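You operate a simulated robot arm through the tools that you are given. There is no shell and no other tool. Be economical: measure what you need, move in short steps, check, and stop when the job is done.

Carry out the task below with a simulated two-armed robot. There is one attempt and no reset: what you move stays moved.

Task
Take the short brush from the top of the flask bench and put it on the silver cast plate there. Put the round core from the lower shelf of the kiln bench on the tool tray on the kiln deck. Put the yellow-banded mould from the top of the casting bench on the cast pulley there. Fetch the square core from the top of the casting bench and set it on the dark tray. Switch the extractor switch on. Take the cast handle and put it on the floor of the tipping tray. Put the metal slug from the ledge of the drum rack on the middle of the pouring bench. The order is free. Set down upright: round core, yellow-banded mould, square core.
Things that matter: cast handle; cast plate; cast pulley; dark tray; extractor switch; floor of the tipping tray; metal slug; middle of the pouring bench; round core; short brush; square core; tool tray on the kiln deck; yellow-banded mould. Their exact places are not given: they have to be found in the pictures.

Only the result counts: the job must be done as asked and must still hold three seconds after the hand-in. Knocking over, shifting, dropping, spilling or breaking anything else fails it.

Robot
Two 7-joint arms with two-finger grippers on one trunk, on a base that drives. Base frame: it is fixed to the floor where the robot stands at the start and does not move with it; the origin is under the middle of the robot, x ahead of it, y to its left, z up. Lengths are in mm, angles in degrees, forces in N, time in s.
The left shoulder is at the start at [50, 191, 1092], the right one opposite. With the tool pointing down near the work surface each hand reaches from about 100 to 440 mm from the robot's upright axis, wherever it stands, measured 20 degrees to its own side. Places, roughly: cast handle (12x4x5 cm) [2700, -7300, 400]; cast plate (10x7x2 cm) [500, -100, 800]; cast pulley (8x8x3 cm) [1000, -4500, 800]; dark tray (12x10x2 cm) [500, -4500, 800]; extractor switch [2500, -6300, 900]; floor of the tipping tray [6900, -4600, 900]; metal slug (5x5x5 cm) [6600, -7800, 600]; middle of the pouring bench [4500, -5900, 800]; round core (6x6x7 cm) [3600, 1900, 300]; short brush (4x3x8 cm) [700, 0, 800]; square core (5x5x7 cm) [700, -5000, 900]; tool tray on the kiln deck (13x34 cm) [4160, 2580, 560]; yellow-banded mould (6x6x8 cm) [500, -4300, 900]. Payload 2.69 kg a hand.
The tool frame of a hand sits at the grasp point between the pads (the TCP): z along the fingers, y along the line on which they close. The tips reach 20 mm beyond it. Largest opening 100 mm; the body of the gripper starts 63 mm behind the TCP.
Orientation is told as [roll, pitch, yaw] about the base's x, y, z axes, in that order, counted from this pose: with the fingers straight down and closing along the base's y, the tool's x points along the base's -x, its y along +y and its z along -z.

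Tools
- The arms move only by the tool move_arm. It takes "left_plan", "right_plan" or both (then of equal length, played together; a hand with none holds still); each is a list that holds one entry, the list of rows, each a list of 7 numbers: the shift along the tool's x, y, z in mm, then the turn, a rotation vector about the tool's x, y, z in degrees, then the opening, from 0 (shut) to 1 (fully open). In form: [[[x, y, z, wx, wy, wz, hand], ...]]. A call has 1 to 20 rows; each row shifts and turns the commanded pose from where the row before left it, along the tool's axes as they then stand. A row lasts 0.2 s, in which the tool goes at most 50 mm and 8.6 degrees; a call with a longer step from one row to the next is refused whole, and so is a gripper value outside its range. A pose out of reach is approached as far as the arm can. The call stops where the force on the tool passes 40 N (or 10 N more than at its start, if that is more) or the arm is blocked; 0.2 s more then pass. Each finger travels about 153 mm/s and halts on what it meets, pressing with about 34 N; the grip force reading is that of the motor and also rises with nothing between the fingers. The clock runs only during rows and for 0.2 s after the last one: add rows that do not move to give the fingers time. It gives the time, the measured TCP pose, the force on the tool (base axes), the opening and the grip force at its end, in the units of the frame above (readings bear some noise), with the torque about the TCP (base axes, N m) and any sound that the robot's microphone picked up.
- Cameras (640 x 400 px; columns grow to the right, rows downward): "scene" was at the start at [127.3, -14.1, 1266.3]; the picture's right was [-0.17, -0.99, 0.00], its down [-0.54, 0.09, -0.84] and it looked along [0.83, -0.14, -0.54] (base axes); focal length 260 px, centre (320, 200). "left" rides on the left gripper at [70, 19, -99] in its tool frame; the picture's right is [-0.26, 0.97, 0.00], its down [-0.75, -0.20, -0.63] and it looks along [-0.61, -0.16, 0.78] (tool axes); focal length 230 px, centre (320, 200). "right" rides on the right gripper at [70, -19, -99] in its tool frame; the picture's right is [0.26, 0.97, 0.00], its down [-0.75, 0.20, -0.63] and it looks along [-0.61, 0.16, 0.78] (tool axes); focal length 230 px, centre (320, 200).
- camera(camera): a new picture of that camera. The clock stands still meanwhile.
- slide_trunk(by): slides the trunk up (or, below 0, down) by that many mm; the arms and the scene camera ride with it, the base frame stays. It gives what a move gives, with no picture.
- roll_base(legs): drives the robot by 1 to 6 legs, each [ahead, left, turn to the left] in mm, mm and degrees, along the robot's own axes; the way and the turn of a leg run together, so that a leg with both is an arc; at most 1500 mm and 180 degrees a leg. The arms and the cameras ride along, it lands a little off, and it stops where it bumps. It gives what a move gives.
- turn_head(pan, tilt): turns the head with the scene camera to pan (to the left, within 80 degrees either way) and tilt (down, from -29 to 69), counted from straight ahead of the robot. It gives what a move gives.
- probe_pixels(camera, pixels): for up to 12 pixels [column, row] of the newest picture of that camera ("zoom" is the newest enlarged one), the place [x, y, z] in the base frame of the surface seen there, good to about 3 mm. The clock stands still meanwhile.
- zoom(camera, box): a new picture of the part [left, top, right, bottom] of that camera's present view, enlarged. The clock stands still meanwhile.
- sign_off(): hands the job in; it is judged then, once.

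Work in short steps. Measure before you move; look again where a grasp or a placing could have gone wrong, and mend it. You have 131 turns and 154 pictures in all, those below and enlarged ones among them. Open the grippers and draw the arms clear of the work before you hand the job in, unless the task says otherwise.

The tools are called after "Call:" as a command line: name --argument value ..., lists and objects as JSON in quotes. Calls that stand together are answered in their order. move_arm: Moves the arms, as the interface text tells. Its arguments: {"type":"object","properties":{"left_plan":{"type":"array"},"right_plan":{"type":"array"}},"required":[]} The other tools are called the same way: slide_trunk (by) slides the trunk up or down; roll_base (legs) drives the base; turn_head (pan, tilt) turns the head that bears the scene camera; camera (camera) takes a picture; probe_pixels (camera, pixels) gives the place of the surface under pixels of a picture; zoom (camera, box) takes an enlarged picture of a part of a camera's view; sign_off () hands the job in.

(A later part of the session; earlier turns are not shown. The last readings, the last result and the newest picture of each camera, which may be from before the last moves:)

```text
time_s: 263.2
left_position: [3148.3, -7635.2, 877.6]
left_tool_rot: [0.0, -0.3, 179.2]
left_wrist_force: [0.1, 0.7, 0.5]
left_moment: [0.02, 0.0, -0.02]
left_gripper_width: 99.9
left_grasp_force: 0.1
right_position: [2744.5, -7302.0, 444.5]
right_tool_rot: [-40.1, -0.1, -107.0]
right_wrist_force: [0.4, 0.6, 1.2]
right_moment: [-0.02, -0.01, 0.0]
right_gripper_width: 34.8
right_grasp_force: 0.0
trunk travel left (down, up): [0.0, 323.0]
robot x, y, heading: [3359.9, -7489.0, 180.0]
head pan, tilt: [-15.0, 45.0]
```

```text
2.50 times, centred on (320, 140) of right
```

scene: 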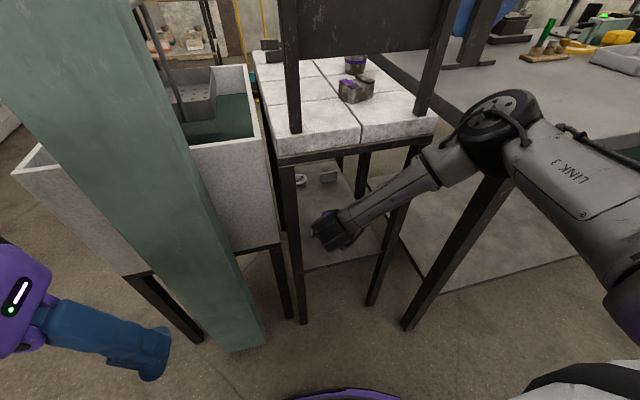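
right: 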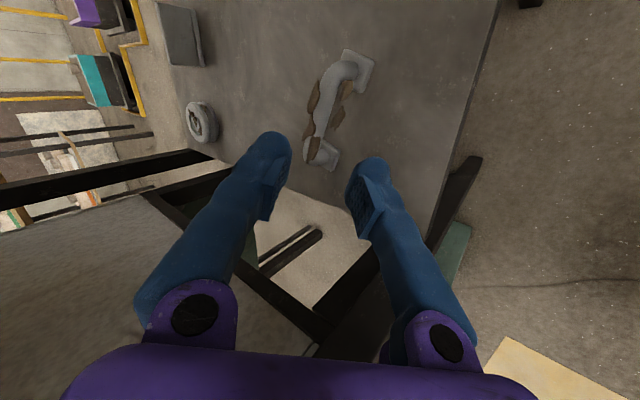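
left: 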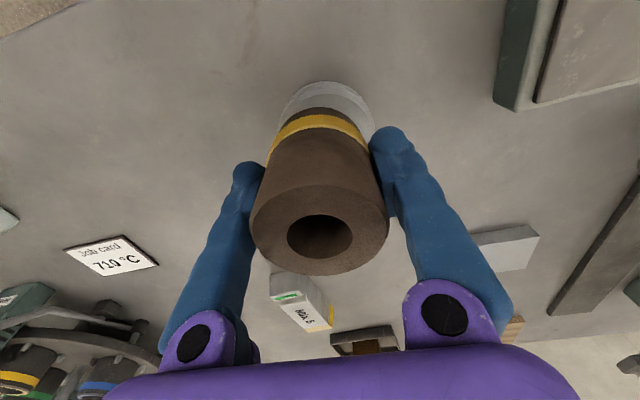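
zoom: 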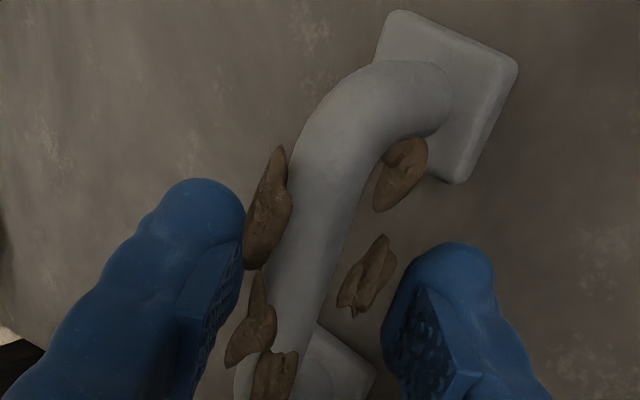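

The bar is between the fingers with no contact. I close and lift by 20 straight up, which is tool y -12.9, z -15.3.

Call:
move_arm --right_plan '[[[0, 0, 0, 0, 0, 0, 0], [0, 0, 0, 0, 0, 0, 0], [0, 0, 0, 0, 0, 0, 0], [0, -12.9, -15.3, 0, 0, 0, 0], [0, 0, 0, 0, 0, 0, 0]]]'

Call:
camera --camera "right"

```text
time_s: 264.4
left_position: [3148.4, -7636.0, 878.2]
left_tool_rot: [0.1, -0.3, 179.2]
left_wrist_force: [0.9, 0.4, 0.6]
left_moment: [0.03, -0.02, 0.02]
left_gripper_width: 100.0
left_grasp_force: 0.0
right_position: [2746.0, -7302.2, 464.9]
right_tool_rot: [-40.1, 0.0, -107.1]
right_wrist_force: [-0.6, -0.1, -0.8]
right_moment: [-0.01, 0.01, -0.01]
right_gripper_width: 14.0
right_grasp_force: 34.2
trunk travel left (down, up): [0.0, 323.0]
robot x, y, heading: [3357.3, -7487.5, 179.7]
head pan, tilt: [-15.0, 45.0]
```

```text
70 pictures are left
```

right: 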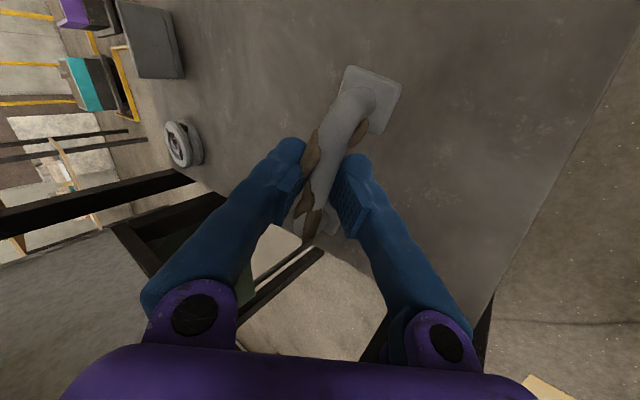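

The handle is held (14 mm) and lifted. I withdraw up and back along the entry path.

Call:
move_arm --right_plan '[[[0, -8, -25, 0, 0, 0, 0], [8.7, 11.1, -35.6, 0, 0, 0, 0], [8.7, 11.1, -35.6, 0, 0, 0, 0], [8.7, 13.1, -32.6, 0, 0, 0, 0], [8.7, 13.1, -32.6, 0, 0, 0, 0], [8.7, 13.1, -32.6, 0, 0, 0, 0], [8.7, 13.1, -30.6, 0, 0, 0, 0], [8.7, 11.1, -25, 0, 0, 0, 0], [0, 0, 0, 0, 0, 0, 0]]]'

Call:
camera --camera "scene"

```text
time_s: 266.4
left_position: [3147.3, -7635.5, 878.4]
left_tool_rot: [0.0, -0.4, 179.2]
left_wrist_force: [0.1, 0.8, 0.2]
left_moment: [-0.01, 0.01, 0.01]
left_gripper_width: 100.2
left_grasp_force: 0.1
right_position: [2973.9, -7307.6, 606.5]
right_tool_rot: [-40.1, 0.0, -107.1]
right_wrist_force: [0.0, 0.6, -0.7]
right_moment: [-0.01, -0.01, -0.03]
right_gripper_width: 13.8
right_grasp_force: 33.5
trunk travel left (down, up): [0.0, 323.0]
robot x, y, heading: [3358.3, -7488.1, 180.2]
head pan, tilt: [-15.0, 45.0]
```

```text
69 pictures are left
```

scene: 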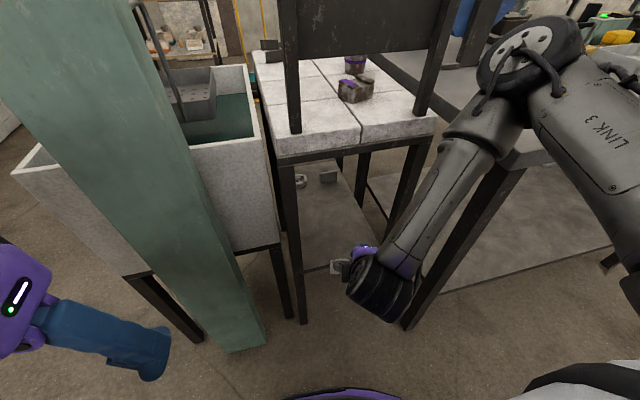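

I back off 200, raise the right hand 250 and the trunk 150, then look around for the rack.

Call:
roll_base --legs '[[-200, 0, 0]]'

Call:
move_arm --right_plan '[[[0, -26.8, -31.9, 0, 0, 0, 0], [0, -26.8, -31.9, 0, 0, 0, 0], [0, -26.8, -31.9, 0, 0, 0, 0], [0, -26.8, -31.9, 0, 0, 0, 0], [0, -26.8, -31.9, 0, 0, 0, 0], [0, -26.8, -31.9, 0, 0, 0, 0]]]'

Call:
slide_trunk --by 150

Call:
turn_head --pan -75 --tilt 20

Call:
camera --camera "scene"

```text
time_s: 268.0
left_position: [3346.6, -7635.0, 877.1]
left_tool_rot: [0.0, -0.3, 179.1]
left_wrist_force: [0.0, 0.2, -1.2]
left_moment: [-0.03, 0.02, 0.02]
left_gripper_width: 100.3
left_grasp_force: 0.1
right_position: [3172.4, -7308.7, 605.8]
right_tool_rot: [-40.1, 0.1, -107.2]
right_wrist_force: [0.7, 0.4, -0.7]
right_moment: [-0.04, -0.01, 0.0]
right_gripper_width: 13.9
right_grasp_force: 34.2
trunk travel left (down, up): [0.0, 323.0]
robot x, y, heading: [3556.8, -7487.7, 180.0]
head pan, tilt: [-15.0, 45.0]
```

```text
time_s: 269.4
left_position: [3347.0, -7634.0, 877.4]
left_tool_rot: [0.1, -0.3, 179.1]
left_wrist_force: [-0.8, -0.4, 0.5]
left_moment: [0.01, 0.0, 0.0]
left_gripper_width: 99.8
left_grasp_force: 0.0
right_position: [3172.2, -7308.6, 856.4]
right_tool_rot: [-40.1, 0.0, -107.0]
right_wrist_force: [-0.5, 0.5, -0.9]
right_moment: [0.03, 0.0, 0.01]
right_gripper_width: 13.9
right_grasp_force: 34.0
trunk travel left (down, up): [0.0, 323.0]
robot x, y, heading: [3557.4, -7486.8, 180.1]
head pan, tilt: [-15.0, 45.0]
```

```text
time_s: 271.2
left_position: [3345.9, -7635.1, 1027.8]
left_tool_rot: [0.0, -0.2, 179.2]
left_wrist_force: [0.4, -0.3, 0.1]
left_moment: [-0.02, -0.02, -0.02]
left_gripper_width: 99.9
left_grasp_force: 0.0
right_position: [3171.7, -7309.3, 1006.1]
right_tool_rot: [-40.1, 0.0, -107.2]
right_wrist_force: [0.2, 0.5, -0.1]
right_moment: [-0.02, -0.01, 0.03]
right_gripper_width: 13.5
right_grasp_force: 34.2
trunk travel left (down, up): [-150.0, 173.0]
robot x, y, heading: [3551.4, -7489.0, 179.8]
head pan, tilt: [-15.0, 45.0]
```

```text
time_s: 272.5
left_position: [3347.2, -7635.0, 1027.8]
left_tool_rot: [0.0, -0.2, 179.2]
left_wrist_force: [-0.8, 1.6, 0.0]
left_moment: [-0.04, -0.01, 0.03]
left_gripper_width: 99.9
left_grasp_force: 0.0
right_position: [3172.5, -7308.0, 1007.9]
right_tool_rot: [-40.1, 0.0, -107.2]
right_wrist_force: [0.5, 0.1, -1.2]
right_moment: [0.0, 0.03, 0.01]
right_gripper_width: 13.6
right_grasp_force: 33.9
trunk travel left (down, up): [-150.0, 173.0]
robot x, y, heading: [3558.8, -7488.1, 179.9]
head pan, tilt: [-75.0, 20.0]
```

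```text
68 pictures are left
```

scene: 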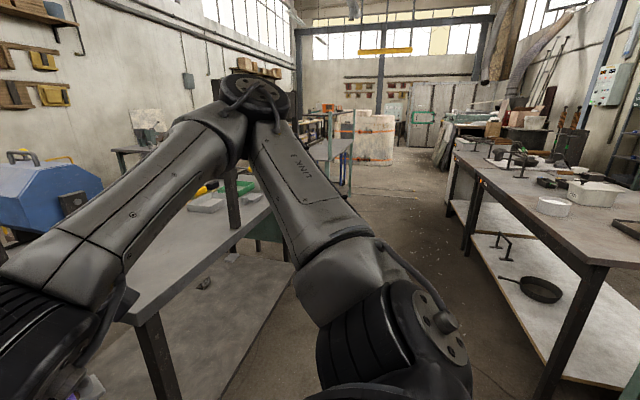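

The handle rides high now. I turn left 120° in this open spot to look toward the stanchions and the rack.

Call:
roll_base --legs '[[0, -50, 60], [0, 0, 60]]'

Call:
turn_head --pan 30 --tilt 15

Call:
camera --camera "scene"

```text
time_s: 278.2
left_position: [3763.6, -7556.5, 1028.6]
left_tool_rot: [-0.1, -0.2, -60.9]
left_wrist_force: [0.3, -0.1, 0.3]
left_moment: [0.0, 0.01, -0.02]
left_gripper_width: 100.0
left_grasp_force: 0.1
right_position: [3567.2, -7871.1, 1005.8]
right_tool_rot: [-40.0, 0.0, 12.8]
right_wrist_force: [-0.7, 0.4, -0.6]
right_moment: [0.02, -0.01, -0.04]
right_gripper_width: 13.6
right_grasp_force: 34.9
trunk travel left (down, up): [-150.0, 173.0]
robot x, y, heading: [3531.6, -7449.0, -60.5]
head pan, tilt: [-75.0, 20.0]
```

```text
time_s: 280.0
left_position: [3764.0, -7556.4, 1026.6]
left_tool_rot: [0.0, -0.2, -61.0]
left_wrist_force: [0.3, -0.7, 0.2]
left_moment: [-0.01, -0.01, 0.01]
left_gripper_width: 100.1
left_grasp_force: 0.1
right_position: [3567.4, -7869.7, 1005.7]
right_tool_rot: [-40.1, 0.1, 12.7]
right_wrist_force: [-0.4, 0.7, -0.9]
right_moment: [0.04, 0.01, 0.0]
right_gripper_width: 13.4
right_grasp_force: 34.0
trunk travel left (down, up): [-150.0, 173.0]
robot x, y, heading: [3531.5, -7445.9, -60.5]
head pan, tilt: [30.0, 15.0]
```

```text
67 pictures are left
```

scene: 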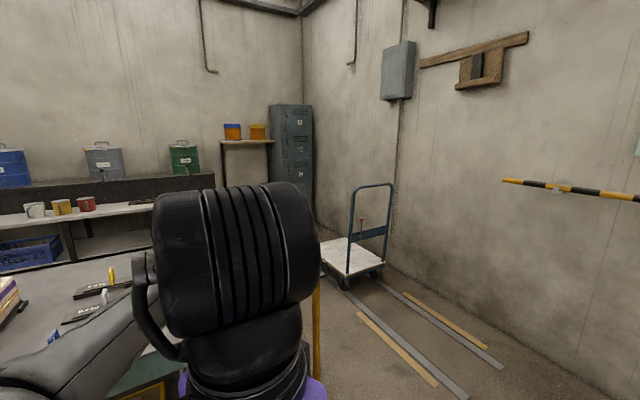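

The rack with drums is at the left back; I probe it, the cart, the lockers and the rails for a passage.

Call:
probe_pixels --camera "scene" --pixels '[[322, 258], [345, 280], [383, 268], [100, 207], [200, 200], [248, 142], [330, 225], [317, 340], [210, 240], [130, 240], [420, 300], [290, 190]]'

Call:
zoom --camera "scene" --box '[0, 130, 230, 280]'

```text
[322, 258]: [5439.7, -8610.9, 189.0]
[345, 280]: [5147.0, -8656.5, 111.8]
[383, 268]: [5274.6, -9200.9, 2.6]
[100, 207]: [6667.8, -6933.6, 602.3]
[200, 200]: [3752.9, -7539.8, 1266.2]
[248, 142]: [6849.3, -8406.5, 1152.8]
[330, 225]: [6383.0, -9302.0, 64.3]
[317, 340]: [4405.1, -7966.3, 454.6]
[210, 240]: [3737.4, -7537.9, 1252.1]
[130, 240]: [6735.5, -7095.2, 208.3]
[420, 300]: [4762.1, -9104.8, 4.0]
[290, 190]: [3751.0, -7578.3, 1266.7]
```

```text
2.67 times, centred on (115, 205) of scene
```

zoom: 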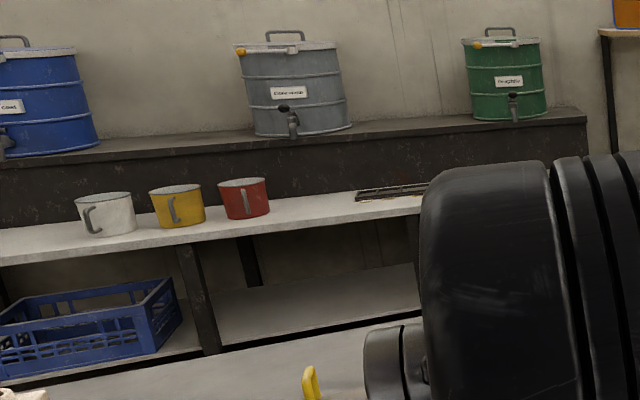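

I look down ahead-left to measure the stanchions' feet and the rails.

Call:
turn_head --pan 12 --tilt 25

Call:
camera --camera "scene"

```text
time_s: 280.8
left_position: [3762.2, -7556.5, 1028.0]
left_tool_rot: [0.0, -0.3, -61.0]
left_wrist_force: [-0.4, -0.3, -0.4]
left_moment: [-0.01, 0.0, 0.02]
left_gripper_width: 100.0
left_grasp_force: 0.0
right_position: [3566.1, -7870.7, 1006.0]
right_tool_rot: [-40.2, -0.1, 12.7]
right_wrist_force: [0.5, -0.9, -0.6]
right_moment: [-0.04, -0.01, 0.02]
right_gripper_width: 13.5
right_grasp_force: 34.0
trunk travel left (down, up): [-150.0, 173.0]
robot x, y, heading: [3532.3, -7450.1, -60.4]
head pan, tilt: [12.0, 25.0]
```

```text
65 pictures are left
```

scene: 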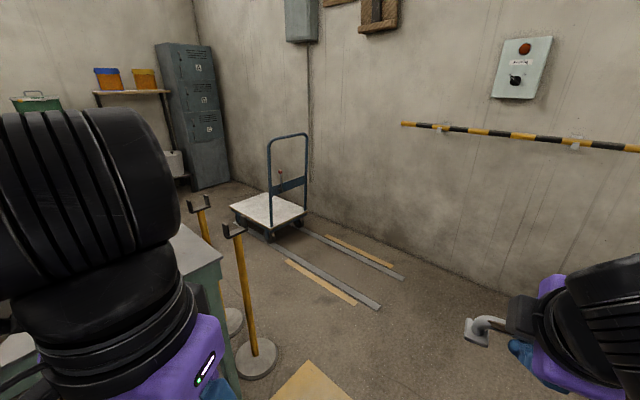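

I probe the stanchion feet, rails and cart corners.

Call:
probe_pixels --camera "scene" --pixels '[[256, 378], [276, 366], [240, 362], [380, 308], [355, 302], [330, 281], [288, 262], [232, 208], [268, 228], [305, 212], [220, 262], [240, 325]]'

```text
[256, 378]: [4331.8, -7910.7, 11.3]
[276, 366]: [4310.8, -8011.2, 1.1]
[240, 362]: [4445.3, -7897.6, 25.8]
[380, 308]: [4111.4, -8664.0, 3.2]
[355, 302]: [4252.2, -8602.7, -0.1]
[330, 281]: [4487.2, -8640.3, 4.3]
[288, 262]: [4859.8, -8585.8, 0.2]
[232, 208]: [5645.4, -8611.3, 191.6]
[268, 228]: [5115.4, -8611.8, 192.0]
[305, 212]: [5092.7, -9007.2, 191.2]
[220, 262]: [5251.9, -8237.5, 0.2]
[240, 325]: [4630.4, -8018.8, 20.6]
```

The southern gap by the cart is tight and the cart could roll. I go the north way instead: turn to face +y and look.

Call:
roll_base --legs '[[0, 0, 75], [0, 0, 75]]'

Call:
turn_head --pan -20 --tilt 18

Call:
camera --camera "scene"

```text
time_s: 287.7
left_position: [3385.6, -7238.0, 1028.2]
left_tool_rot: [0.0, -0.3, 89.4]
left_wrist_force: [0.0, 0.6, 0.4]
left_moment: [0.03, 0.0, 0.03]
left_gripper_width: 99.8
left_grasp_force: 0.0
right_position: [3711.2, -7062.0, 1005.8]
right_tool_rot: [-40.1, 0.0, 163.0]
right_wrist_force: [-0.5, 0.7, -0.4]
right_moment: [-0.02, 0.01, 0.03]
right_gripper_width: 12.9
right_grasp_force: 33.9
trunk travel left (down, up): [-150.0, 173.0]
robot x, y, heading: [3532.3, -7449.7, 90.2]
head pan, tilt: [12.0, 25.0]
```

```text
time_s: 288.6
left_position: [3385.5, -7237.7, 1026.6]
left_tool_rot: [0.0, -0.3, 89.4]
left_wrist_force: [0.5, 0.1, -0.7]
left_moment: [0.02, 0.02, 0.0]
left_gripper_width: 100.1
left_grasp_force: 0.1
right_position: [3711.4, -7062.4, 1005.0]
right_tool_rot: [-40.1, 0.0, 163.1]
right_wrist_force: [-0.3, 0.4, -0.8]
right_moment: [-0.04, -0.01, 0.03]
right_gripper_width: 13.2
right_grasp_force: 34.5
trunk travel left (down, up): [-150.0, 173.0]
robot x, y, heading: [3533.4, -7448.7, 90.1]
head pan, tilt: [-20.0, 18.0]
```

```text
64 pictures are left
```

scene: 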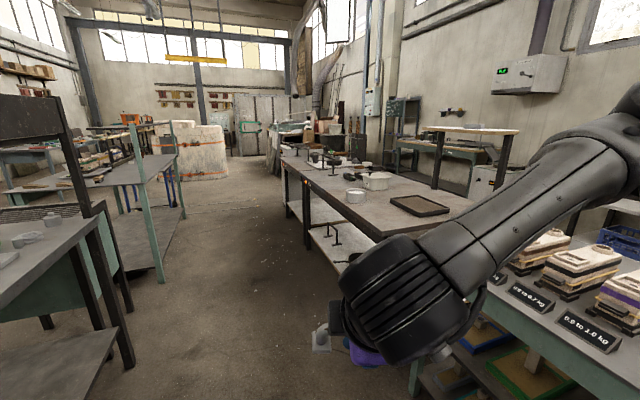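

I probe the pouring bench's corners and the gaps to either side.

Call:
probe_pixels --camera "scene" --pixels '[[375, 237], [282, 158], [303, 240], [285, 205], [160, 280], [130, 360], [470, 205], [415, 375], [355, 165], [240, 180], [440, 190], [415, 205]]'

Call:
zoom --camera "scene" --box '[260, 100, 540, 260]'

```text
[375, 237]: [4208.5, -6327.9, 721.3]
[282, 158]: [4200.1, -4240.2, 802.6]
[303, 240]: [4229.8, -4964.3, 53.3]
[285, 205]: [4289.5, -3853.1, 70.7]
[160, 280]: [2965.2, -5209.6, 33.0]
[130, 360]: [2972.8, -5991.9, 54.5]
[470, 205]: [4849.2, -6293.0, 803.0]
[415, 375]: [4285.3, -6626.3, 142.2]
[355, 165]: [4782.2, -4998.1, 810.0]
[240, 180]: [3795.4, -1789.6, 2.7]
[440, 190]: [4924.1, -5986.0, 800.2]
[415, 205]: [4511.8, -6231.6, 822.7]
```

```text
2.29 times, centred on (400, 180) of scene
```

zoom: 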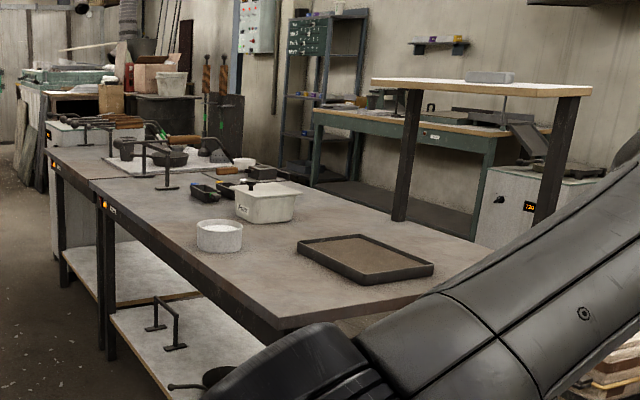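

The way north between x 2970 and 4200 is clear. I drive along it at x≈3590 to y≈-3300 and look east.

Call:
roll_base --legs '[[1400, -60, 0], [1400, 0, 0], [1300, 0, 0]]'

Call:
turn_head --pan -70 --tilt 18

Call:
camera --camera "scene"

```text
time_s: 308.4
left_position: [3443.5, -3129.2, 1027.2]
left_tool_rot: [0.0, -0.2, 88.6]
left_wrist_force: [0.2, 0.2, 0.5]
left_moment: [0.0, -0.02, 0.01]
left_gripper_width: 99.8
left_grasp_force: 0.0
right_position: [3770.8, -2957.1, 1006.1]
right_tool_rot: [-40.1, 0.1, 162.3]
right_wrist_force: [-0.7, -0.2, -1.1]
right_moment: [-0.04, -0.01, 0.01]
right_gripper_width: 6.0
right_grasp_force: 33.9
trunk travel left (down, up): [-150.0, 173.0]
robot x, y, heading: [3587.3, -3338.8, 89.2]
head pan, tilt: [-20.0, 18.0]
```

```text
time_s: 309.6
left_position: [3442.5, -3128.4, 1027.8]
left_tool_rot: [0.0, -0.3, 88.6]
left_wrist_force: [-0.2, -0.5, 0.5]
left_moment: [0.01, 0.0, 0.0]
left_gripper_width: 99.9
left_grasp_force: 0.0
right_position: [3771.4, -2956.6, 1005.6]
right_tool_rot: [-40.1, 0.0, 162.4]
right_wrist_force: [-0.4, -0.7, -0.7]
right_moment: [-0.01, 0.02, -0.01]
right_gripper_width: 6.2
right_grasp_force: 33.8
trunk travel left (down, up): [-150.0, 173.0]
robot x, y, heading: [3586.7, -3339.6, 89.7]
head pan, tilt: [-70.0, 18.0]
```

```text
62 pictures are left
```

scene: 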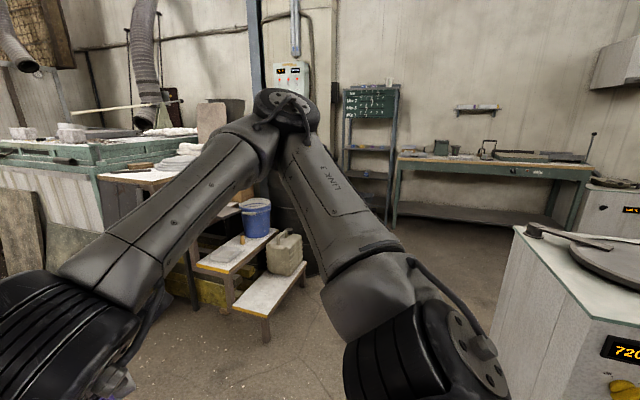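

The right gripper's opening fell to 6 mm, so the grip has slipped. I look at it at once.

Call:
camera --camera "right"

```text
61 pictures are left
```

right: 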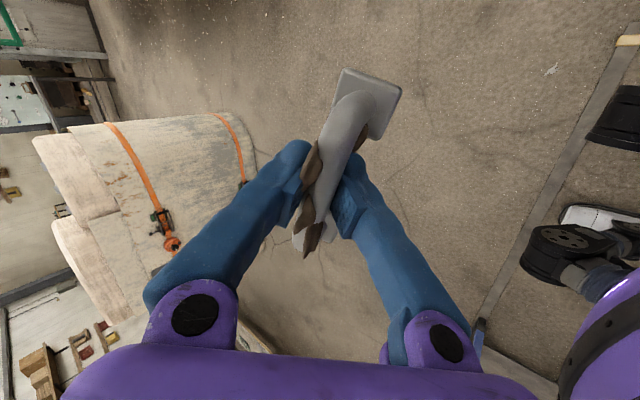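

I zoom on the grip to see how much hold is left; the clock stands still meanwhile.

Call:
zoom --camera "right" --box '[240, 50, 440, 270]'

Call:
probe_pixels --camera "right" --pixels '[[340, 130], [325, 175], [370, 95], [310, 150], [345, 165], [318, 215], [350, 195]]'

Call:
probe_pixels --camera "scene" --pixels '[[245, 255], [270, 295], [230, 290], [285, 240], [560, 250], [520, 245], [590, 270], [250, 300]]'

```text
1.82 times, centred on (340, 160) of right
```

zoom: 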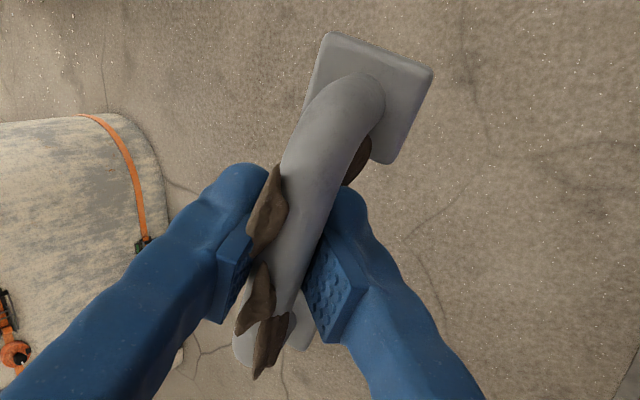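

```text
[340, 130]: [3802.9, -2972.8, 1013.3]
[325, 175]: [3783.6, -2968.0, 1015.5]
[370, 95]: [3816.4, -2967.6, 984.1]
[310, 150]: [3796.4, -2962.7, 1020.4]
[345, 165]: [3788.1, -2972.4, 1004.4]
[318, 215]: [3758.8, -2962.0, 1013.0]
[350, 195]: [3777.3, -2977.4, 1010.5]
```

```text
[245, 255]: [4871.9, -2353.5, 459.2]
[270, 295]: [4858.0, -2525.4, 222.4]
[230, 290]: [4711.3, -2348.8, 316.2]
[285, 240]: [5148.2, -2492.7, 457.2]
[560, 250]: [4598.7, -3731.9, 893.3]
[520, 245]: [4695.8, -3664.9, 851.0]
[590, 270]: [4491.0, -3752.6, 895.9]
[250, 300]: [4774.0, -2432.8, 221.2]
```

The bar has in fact settled about 5 mm behind the TCP, behind the pads, and with a 6 mm gap it is caged and cannot fall out. I carry on: ahead 250, turn right 90°, and go east between the steps (y -2530) and the furnace (y -3650).

Call:
roll_base --legs '[[250, 0, 0], [0, 0, -90], [900, 0, 0]]'

Call:
turn_head --pan -5 --tilt 18

Call:
camera --camera "scene"

```text
time_s: 319.5
left_position: [4697.8, -2962.6, 1026.7]
left_tool_rot: [0.0, -0.2, -1.9]
left_wrist_force: [0.1, -0.1, 0.2]
left_moment: [0.0, 0.0, -0.01]
left_gripper_width: 100.2
left_grasp_force: 0.0
right_position: [4867.1, -3291.5, 1006.1]
right_tool_rot: [-40.1, -0.1, 71.8]
right_wrist_force: [0.4, -0.2, -1.3]
right_moment: [0.02, 0.01, 0.02]
right_gripper_width: 6.2
right_grasp_force: 33.8
trunk travel left (down, up): [-150.0, 173.0]
robot x, y, heading: [4481.8, -3103.2, -1.0]
head pan, tilt: [-70.0, 18.0]
```

```text
time_s: 320.9
left_position: [4698.1, -2962.1, 1027.3]
left_tool_rot: [-0.1, -0.3, -1.9]
left_wrist_force: [0.1, -1.0, 0.1]
left_moment: [-0.03, -0.01, 0.01]
left_gripper_width: 99.7
left_grasp_force: 0.1
right_position: [4867.3, -3291.0, 1006.3]
right_tool_rot: [-40.0, -0.1, 71.6]
right_wrist_force: [-0.1, -0.3, -0.9]
right_moment: [0.01, 0.0, -0.02]
right_gripper_width: 6.0
right_grasp_force: 34.5
trunk travel left (down, up): [-150.0, 173.0]
robot x, y, heading: [4487.7, -3102.4, -1.1]
head pan, tilt: [-5.0, 18.0]
```

```text
59 pictures are left
```

scene: 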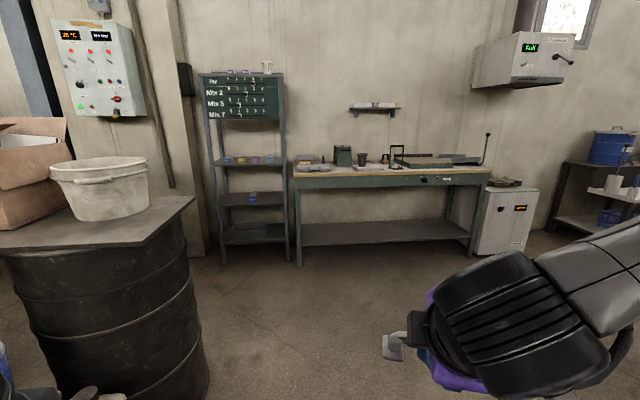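

The grip is stable. The bench ahead should hold the tipping tray, near (440,160); I zoom and probe.

Call:
zoom --camera "scene" --box '[290, 120, 510, 220]'

Call:
probe_pixels --camera "scene" --pixels '[[300, 262], [470, 252], [430, 160], [465, 157], [400, 160], [320, 182], [480, 178], [480, 250], [205, 395], [560, 230], [250, 262]]'

```text
2.91 times, centred on (400, 170) of scene
```

zoom: 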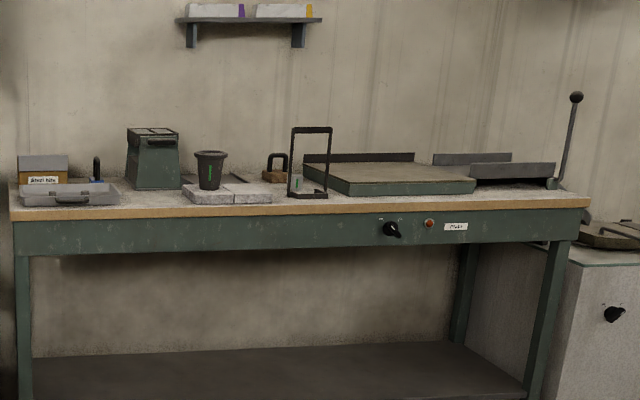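

```text
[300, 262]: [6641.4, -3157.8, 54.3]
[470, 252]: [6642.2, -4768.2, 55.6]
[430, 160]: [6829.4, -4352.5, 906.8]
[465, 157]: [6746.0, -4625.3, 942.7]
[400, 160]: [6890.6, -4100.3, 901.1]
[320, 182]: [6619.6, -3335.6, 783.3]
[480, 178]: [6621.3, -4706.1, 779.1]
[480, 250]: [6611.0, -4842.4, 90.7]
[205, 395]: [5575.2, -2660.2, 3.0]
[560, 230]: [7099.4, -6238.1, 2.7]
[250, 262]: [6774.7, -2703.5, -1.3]
```

The tray lies at the right end of the bench, around (6850,-4600). I drive 1500 ahead and then strafe right 1350 in front of it.

Call:
roll_base --legs '[[1480, 0, 1], [0, -1300, 0]]'

Call:
turn_head --pan -10 --tilt 30

Call:
camera --camera "scene"

```text
time_s: 339.4
left_position: [6175.1, -4262.5, 1028.6]
left_tool_rot: [0.1, -0.3, -0.5]
left_wrist_force: [-0.9, 1.1, 0.0]
left_moment: [-0.03, 0.0, 0.02]
left_gripper_width: 99.9
left_grasp_force: 0.0
right_position: [6352.3, -4587.3, 1006.2]
right_tool_rot: [-40.2, 0.0, 73.3]
right_wrist_force: [0.3, 0.7, 0.5]
right_moment: [-0.02, 0.02, -0.01]
right_gripper_width: 6.0
right_grasp_force: 33.3
trunk travel left (down, up): [-150.0, 173.0]
robot x, y, heading: [5966.4, -4409.7, 0.3]
head pan, tilt: [-5.0, 18.0]
```

```text
time_s: 340.1
left_position: [6174.8, -4263.0, 1028.2]
left_tool_rot: [0.1, -0.3, -0.4]
left_wrist_force: [0.5, -0.1, -0.4]
left_moment: [-0.04, 0.01, 0.02]
left_gripper_width: 100.0
left_grasp_force: 0.1
right_position: [6354.1, -4588.3, 1005.2]
right_tool_rot: [-40.1, 0.0, 73.3]
right_wrist_force: [-0.2, 0.0, -1.2]
right_moment: [-0.03, -0.03, 0.0]
right_gripper_width: 5.9
right_grasp_force: 33.2
trunk travel left (down, up): [-150.0, 173.0]
robot x, y, heading: [5969.0, -4405.7, 0.8]
head pan, tilt: [-10.0, 30.0]
```

```text
57 pictures are left
```

scene: 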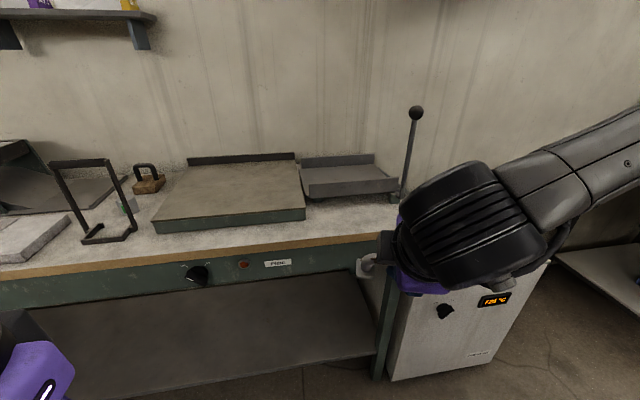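

The tipping tray shows at (345,178). I zoom and probe its floor and walls.

Call:
zoom --camera "scene" --box '[280, 130, 440, 230]'

Call:
probe_pixels --camera "scene" --pixels '[[330, 172], [350, 172], [370, 172], [345, 165], [350, 180], [308, 193], [398, 186], [305, 165], [372, 160], [350, 190], [410, 115], [270, 180]]'

```text
4.00 times, centred on (360, 180) of scene
```

zoom: 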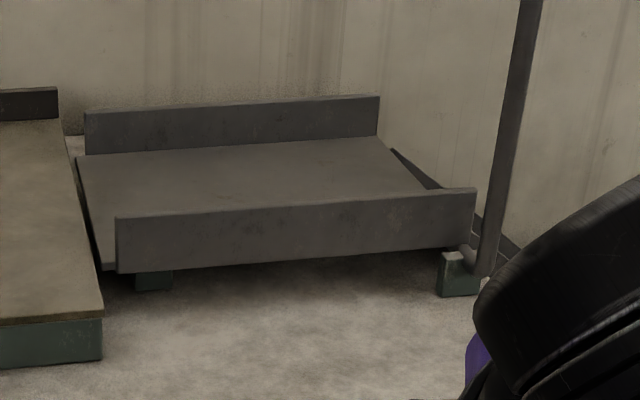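

```text
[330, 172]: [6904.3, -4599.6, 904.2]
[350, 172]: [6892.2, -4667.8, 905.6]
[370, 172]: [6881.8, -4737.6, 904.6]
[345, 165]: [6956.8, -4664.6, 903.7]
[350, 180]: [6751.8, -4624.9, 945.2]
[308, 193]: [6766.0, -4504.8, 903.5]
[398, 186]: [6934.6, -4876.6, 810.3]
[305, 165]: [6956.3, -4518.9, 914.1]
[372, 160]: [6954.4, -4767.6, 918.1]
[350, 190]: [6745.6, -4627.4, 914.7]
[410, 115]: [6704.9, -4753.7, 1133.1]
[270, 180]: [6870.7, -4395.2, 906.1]
```

The tray floor is at z≈904, x 6760–6955, y -4500…-4760, with a lever at its right end. I probe the lever's ball and my forearm to be sure of clearance.

Call:
probe_pixels --camera "scene" --pixels '[[416, 112], [411, 140], [407, 165], [402, 190], [560, 180], [620, 150], [460, 200], [630, 180], [520, 170], [337, 195]]'

Call:
turn_head --pan -70 --tilt 25

Call:
camera --camera "scene"

```text
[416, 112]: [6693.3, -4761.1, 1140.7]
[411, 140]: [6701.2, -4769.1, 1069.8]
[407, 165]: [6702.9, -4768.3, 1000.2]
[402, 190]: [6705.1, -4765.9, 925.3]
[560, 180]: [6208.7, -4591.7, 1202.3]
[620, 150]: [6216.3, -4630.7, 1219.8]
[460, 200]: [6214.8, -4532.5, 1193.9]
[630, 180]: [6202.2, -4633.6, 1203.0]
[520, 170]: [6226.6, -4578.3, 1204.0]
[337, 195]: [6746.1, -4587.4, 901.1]
```

```text
time_s: 341.4
left_position: [6175.1, -4263.1, 1027.8]
left_tool_rot: [-0.1, -0.3, -0.5]
left_wrist_force: [0.3, 0.1, -0.4]
left_moment: [0.0, -0.05, 0.01]
left_gripper_width: 99.9
left_grasp_force: 0.1
right_position: [6351.8, -4587.8, 1005.6]
right_tool_rot: [-40.1, 0.0, 73.3]
right_wrist_force: [-0.2, 1.0, -0.4]
right_moment: [0.02, -0.01, 0.04]
right_gripper_width: 5.8
right_grasp_force: 33.2
trunk travel left (down, up): [-150.0, 173.0]
robot x, y, heading: [5968.5, -4412.1, 0.6]
head pan, tilt: [-70.0, 25.0]
```

```text
55 pictures are left
```

scene: 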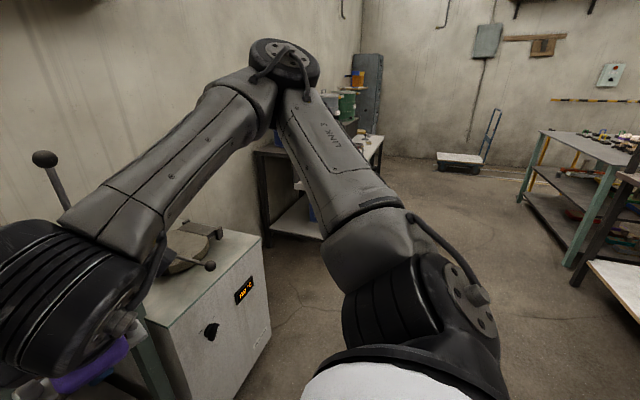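

The lever's ball is at (6693,-4761,1140), about 75 clear of the forearm line if I place at y≈-4585. I drive 290 ahead.

Call:
roll_base --legs '[[290, 0, -0.5]]'

Call:
turn_head --pan -15 --tilt 35

Call:
camera --camera "scene"

```text
time_s: 343.4
left_position: [6467.2, -4264.3, 1028.5]
left_tool_rot: [0.0, -0.2, -0.9]
left_wrist_force: [0.0, 0.0, 0.0]
left_moment: [0.01, 0.01, 0.03]
left_gripper_width: 99.9
left_grasp_force: 0.0
right_position: [6639.9, -4591.2, 1006.5]
right_tool_rot: [-40.0, 0.0, 72.7]
right_wrist_force: [0.3, 0.3, -1.9]
right_moment: [-0.04, 0.0, 0.0]
right_gripper_width: 6.1
right_grasp_force: 32.9
trunk travel left (down, up): [-150.0, 173.0]
robot x, y, heading: [6258.0, -4411.7, -0.3]
head pan, tilt: [-70.0, 25.0]
```

```text
time_s: 344.7
left_position: [6466.7, -4264.1, 1027.3]
left_tool_rot: [0.0, -0.4, -1.1]
left_wrist_force: [0.1, 1.2, -0.3]
left_moment: [-0.03, 0.0, -0.01]
left_gripper_width: 100.2
left_grasp_force: 0.2
right_position: [6641.4, -4592.9, 1007.3]
right_tool_rot: [-40.1, -0.1, 72.7]
right_wrist_force: [0.1, -1.1, -1.3]
right_moment: [0.02, 0.01, -0.01]
right_gripper_width: 5.9
right_grasp_force: 33.1
trunk travel left (down, up): [-150.0, 173.0]
robot x, y, heading: [6258.0, -4411.2, 0.1]
head pan, tilt: [-15.0, 35.0]
```

```text
54 pictures are left
```

scene: 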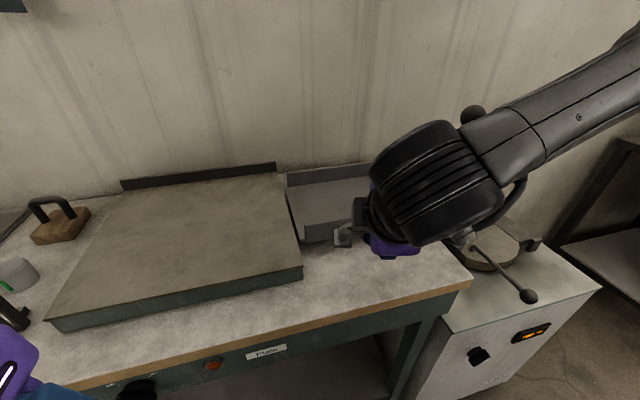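

I extend level over the tray to (6865,-4590,1000) and look.

Call:
move_arm --right_plan '[[[-11.6, -26.5, 23.7, 0, 0, 0, 0], [-11.6, -26.5, 23.7, 0, 0, 0, 0], [-11.6, -26.5, 23.7, 0, 0, 0, 0], [-11.6, -26.5, 23.7, 0, 0, 0, 0], [-11.6, -26.5, 23.7, 0, 0, 0, 0], [-11.6, -26.5, 23.7, 0, 0, 0, 0], [0, 0, 0, 0, 0, 0, 0]]]'

Call:
camera --camera "scene"

Call:
camera --camera "right"

```text
time_s: 346.3
left_position: [6466.8, -4265.2, 1028.2]
left_tool_rot: [-0.1, -0.3, -1.0]
left_wrist_force: [1.2, 0.9, 0.2]
left_moment: [0.0, 0.0, 0.0]
left_gripper_width: 99.7
left_grasp_force: 0.1
right_position: [6852.0, -4589.0, 998.9]
right_tool_rot: [-40.3, -0.2, 72.6]
right_wrist_force: [-0.5, 0.5, -1.1]
right_moment: [-0.02, -0.01, 0.0]
right_gripper_width: 5.9
right_grasp_force: 32.4
right hand out of reach, approached as far as the arm can: row 6
trunk travel left (down, up): [-150.0, 173.0]
robot x, y, heading: [6263.7, -4410.6, -0.3]
head pan, tilt: [-15.0, 35.0]
```

```text
53 pictures are left
```

scene: 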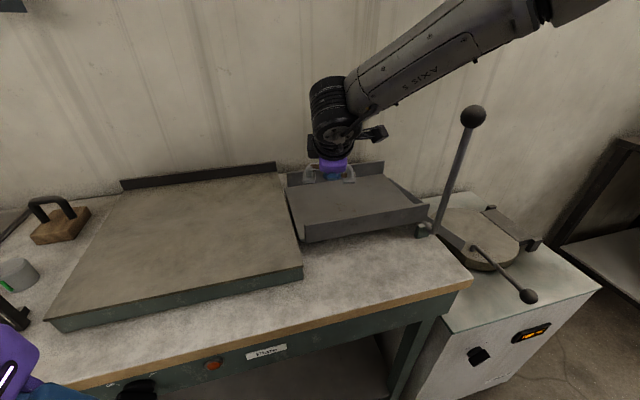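

```text
52 pictures are left
```

right: 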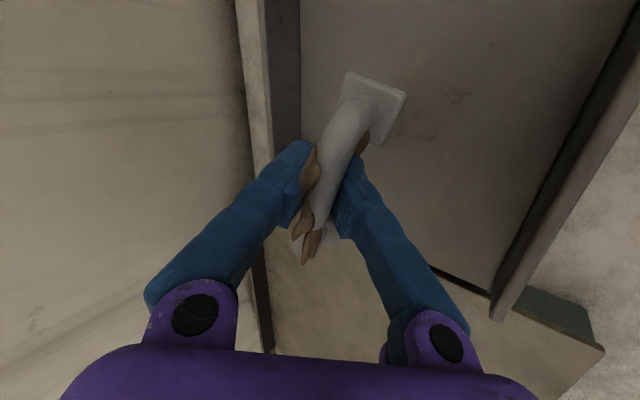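

The hand is at its reach limit at x 6852, which will do. I probe the handle's feet in both pictures.

Call:
probe_pixels --camera "scene" --pixels '[[308, 176], [311, 170], [350, 176], [349, 170], [297, 205], [290, 175], [384, 165]]'

Call:
probe_pixels --camera "right" --pixels '[[385, 100], [350, 85], [300, 245], [330, 240], [325, 190], [345, 130]]'

Call:
zoom --camera "scene" --box '[270, 100, 430, 250]'

```text
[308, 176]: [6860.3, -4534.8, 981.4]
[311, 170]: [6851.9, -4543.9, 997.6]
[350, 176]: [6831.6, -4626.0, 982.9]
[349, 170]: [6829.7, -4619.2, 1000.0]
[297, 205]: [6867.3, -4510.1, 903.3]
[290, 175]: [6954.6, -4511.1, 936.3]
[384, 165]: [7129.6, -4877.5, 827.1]
```

```text
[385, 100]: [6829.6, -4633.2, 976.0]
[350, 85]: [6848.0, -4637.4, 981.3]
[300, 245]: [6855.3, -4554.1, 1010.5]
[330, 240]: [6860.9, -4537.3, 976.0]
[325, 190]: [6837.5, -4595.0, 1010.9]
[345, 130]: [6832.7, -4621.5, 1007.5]
```

```text
2.67 times, centred on (350, 175) of scene
```

zoom: 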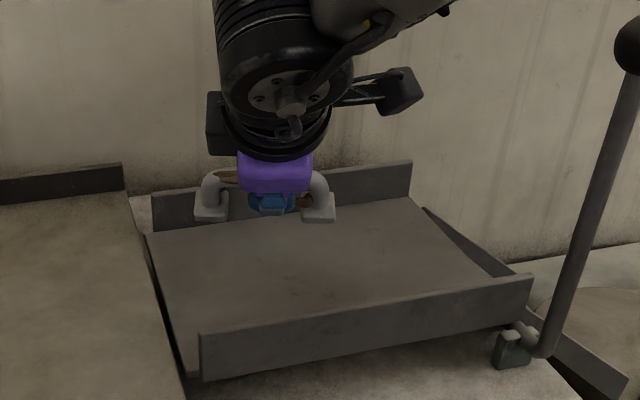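

The feet are about 30 below the TCP and inside the tray. I lower 55 (shifting y by -20), then small steps until contact.

Call:
move_arm --right_plan '[[[6.4, 10.3, 15.3, 0, 0, 0, 0], [6.4, 10.3, 15.3, 0, 0, 0, 0], [6.4, 10.3, 15.3, 0, 0, 0, 0], [0, 1.3, 1.5, 0, 0, 0, 0], [0, 1.3, 1.5, 0, 0, 0, 0], [0, 1.3, 1.5, 0, 0, 0, 0], [0, 0, 0, 0, 0, 0, 0]]]'

Call:
zoom --camera "scene" --box '[270, 100, 430, 250]'

Call:
zoom --camera "right" --box '[220, 50, 460, 270]'

```text
time_s: 347.9
left_position: [6467.5, -4264.9, 1028.4]
left_tool_rot: [0.0, -0.2, -1.0]
left_wrist_force: [-0.5, -0.2, 0.2]
left_moment: [-0.01, 0.02, 0.03]
left_gripper_width: 100.2
left_grasp_force: 0.1
right_position: [6850.9, -4608.1, 939.1]
right_tool_rot: [-40.1, -0.1, 72.6]
right_wrist_force: [1.4, 0.1, -1.4]
right_moment: [-0.04, -0.01, -0.01]
right_gripper_width: 6.0
right_grasp_force: 32.9
trunk travel left (down, up): [-150.0, 173.0]
robot x, y, heading: [6260.9, -4407.6, -0.2]
head pan, tilt: [-15.0, 35.0]
```

```text
2.67 times, centred on (350, 175) of scene
```

zoom: 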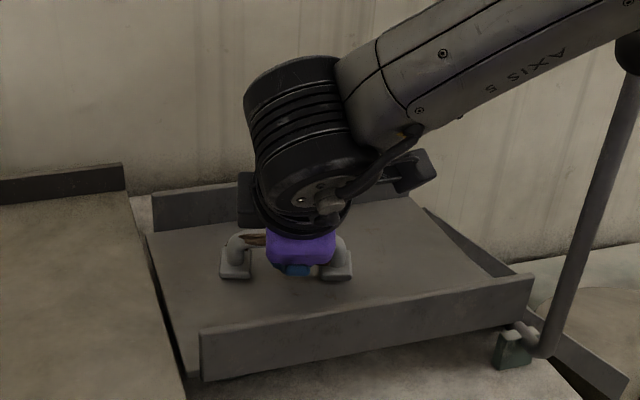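

```text
1.82 times, centred on (340, 160) of right
```

zoom: 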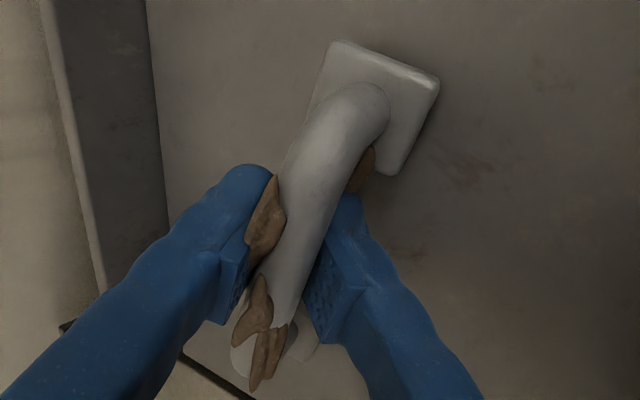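

There is no contact yet at z 939. I check the forearm's distance from the lever's ball before lowering more.

Call:
probe_pixels --camera "scene" --pixels '[[440, 115], [450, 108], [456, 118], [466, 118], [470, 112], [425, 128]]'

Call:
camera --camera "scene"

```text
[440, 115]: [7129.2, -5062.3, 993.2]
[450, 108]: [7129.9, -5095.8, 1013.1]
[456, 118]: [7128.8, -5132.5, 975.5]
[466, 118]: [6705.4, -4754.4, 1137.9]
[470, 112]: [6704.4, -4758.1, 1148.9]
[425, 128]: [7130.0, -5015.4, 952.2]
```

```text
48 pictures are left
```

scene: 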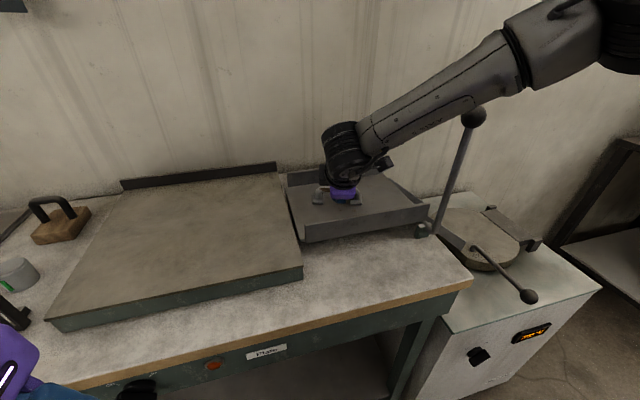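

I probe the forearm's lower edge next to the ball at (475,116).

Call:
probe_pixels --camera "scene" --pixels '[[470, 98], [440, 112], [490, 90], [410, 128], [474, 116], [460, 75]]'

```text
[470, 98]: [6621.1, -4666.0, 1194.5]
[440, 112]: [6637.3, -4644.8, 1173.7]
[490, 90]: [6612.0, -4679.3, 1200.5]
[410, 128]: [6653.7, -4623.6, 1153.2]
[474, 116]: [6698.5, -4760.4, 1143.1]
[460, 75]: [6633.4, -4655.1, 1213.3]
```

There is still room, and only a few millimetres remain. I lower in 1.5–2 mm steps to about z 932.

Call:
move_arm --right_plan '[[[0, 1.3, 1.5, 0, 0, 0, 0], [0, 1.3, 1.5, 0, 0, 0, 0], [0, 1.3, 1.5, 0, 0, 0, 0], [0, 0, 0, 0, 0, 0, 0]]]'

Call:
zoom --camera "scene" --box '[290, 160, 390, 230]'

```text
time_s: 348.9
left_position: [6466.8, -4265.2, 1027.8]
left_tool_rot: [0.0, -0.3, -1.1]
left_wrist_force: [-0.7, -0.1, -0.5]
left_moment: [-0.01, -0.03, -0.02]
left_gripper_width: 99.9
left_grasp_force: 0.0
right_position: [6852.0, -4607.0, 933.2]
right_tool_rot: [-40.1, 0.0, 72.7]
right_wrist_force: [-0.5, -0.3, 3.0]
right_moment: [0.13, -0.03, -0.04]
right_gripper_width: 5.8
right_grasp_force: 30.1
trunk travel left (down, up): [-150.0, 173.0]
robot x, y, heading: [6254.2, -4410.8, 0.1]
head pan, tilt: [-15.0, 35.0]
```

```text
5.71 times, centred on (340, 195) of scene
```

zoom: 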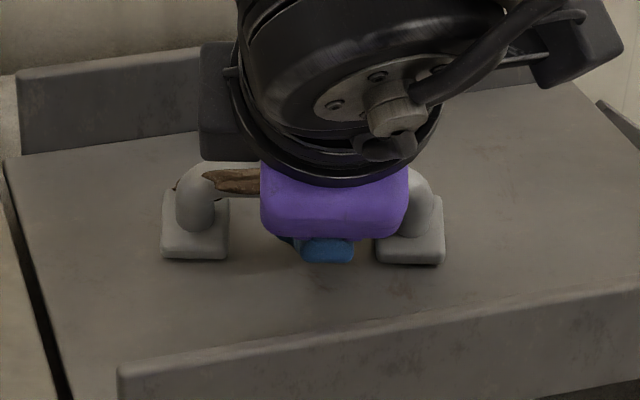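

The feet stand on the floor (3 N). I open to 34 mm while shifting along -y of the tool, so the lower finger stays off the floor, then withdraw along the fingers.

Call:
move_arm --right_plan '[[[0, -7, 0, 0, 0, 0, 0.2], [0, -7, 0, 0, 0, 0, 0.34], [0, 0, 0, 0, 0, 0, 0.34], [0, 0, -10, 0, 0, 0, 0.34], [0, 0, -15, 0, 0, 0, 0.34]]]'

Call:
zoom --camera "right" --box '[220, 50, 460, 270]'

Call:
zoom --camera "scene" --box '[270, 120, 430, 240]'

```text
time_s: 350.1
left_position: [6465.9, -4264.2, 1027.0]
left_tool_rot: [0.0, -0.3, -0.9]
left_wrist_force: [-0.5, 0.3, -0.3]
left_moment: [0.0, -0.02, 0.0]
left_gripper_width: 100.0
left_grasp_force: 0.0
right_position: [6845.8, -4606.6, 961.6]
right_tool_rot: [-40.2, 0.0, 72.7]
right_wrist_force: [-0.1, 0.1, 0.0]
right_moment: [-0.01, 0.01, 0.04]
right_gripper_width: 33.8
right_grasp_force: 0.0
trunk travel left (down, up): [-150.0, 173.0]
robot x, y, heading: [6259.0, -4409.4, -0.1]
head pan, tilt: [-15.0, 35.0]
```

```text
1.82 times, centred on (340, 160) of right
```

zoom: 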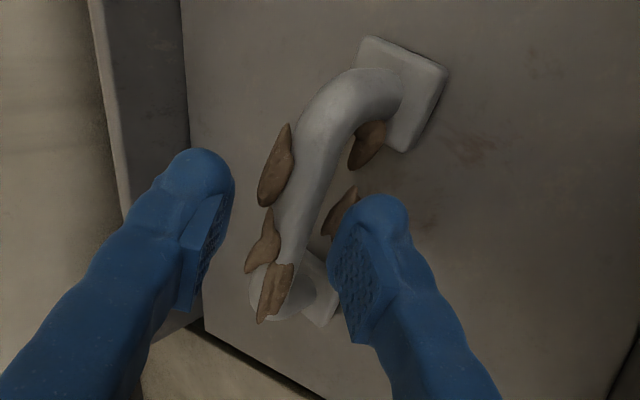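

```text
3.33 times, centred on (350, 180) of scene
```

zoom: 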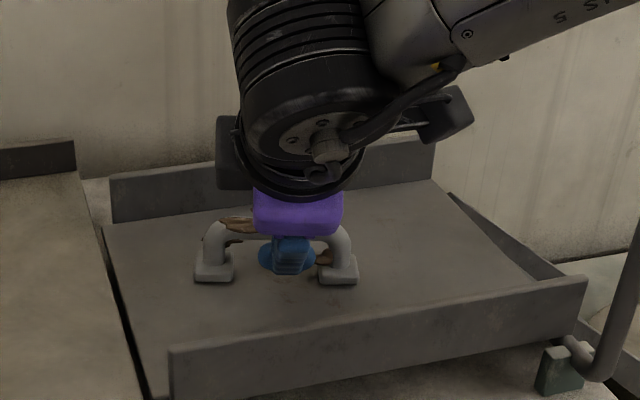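

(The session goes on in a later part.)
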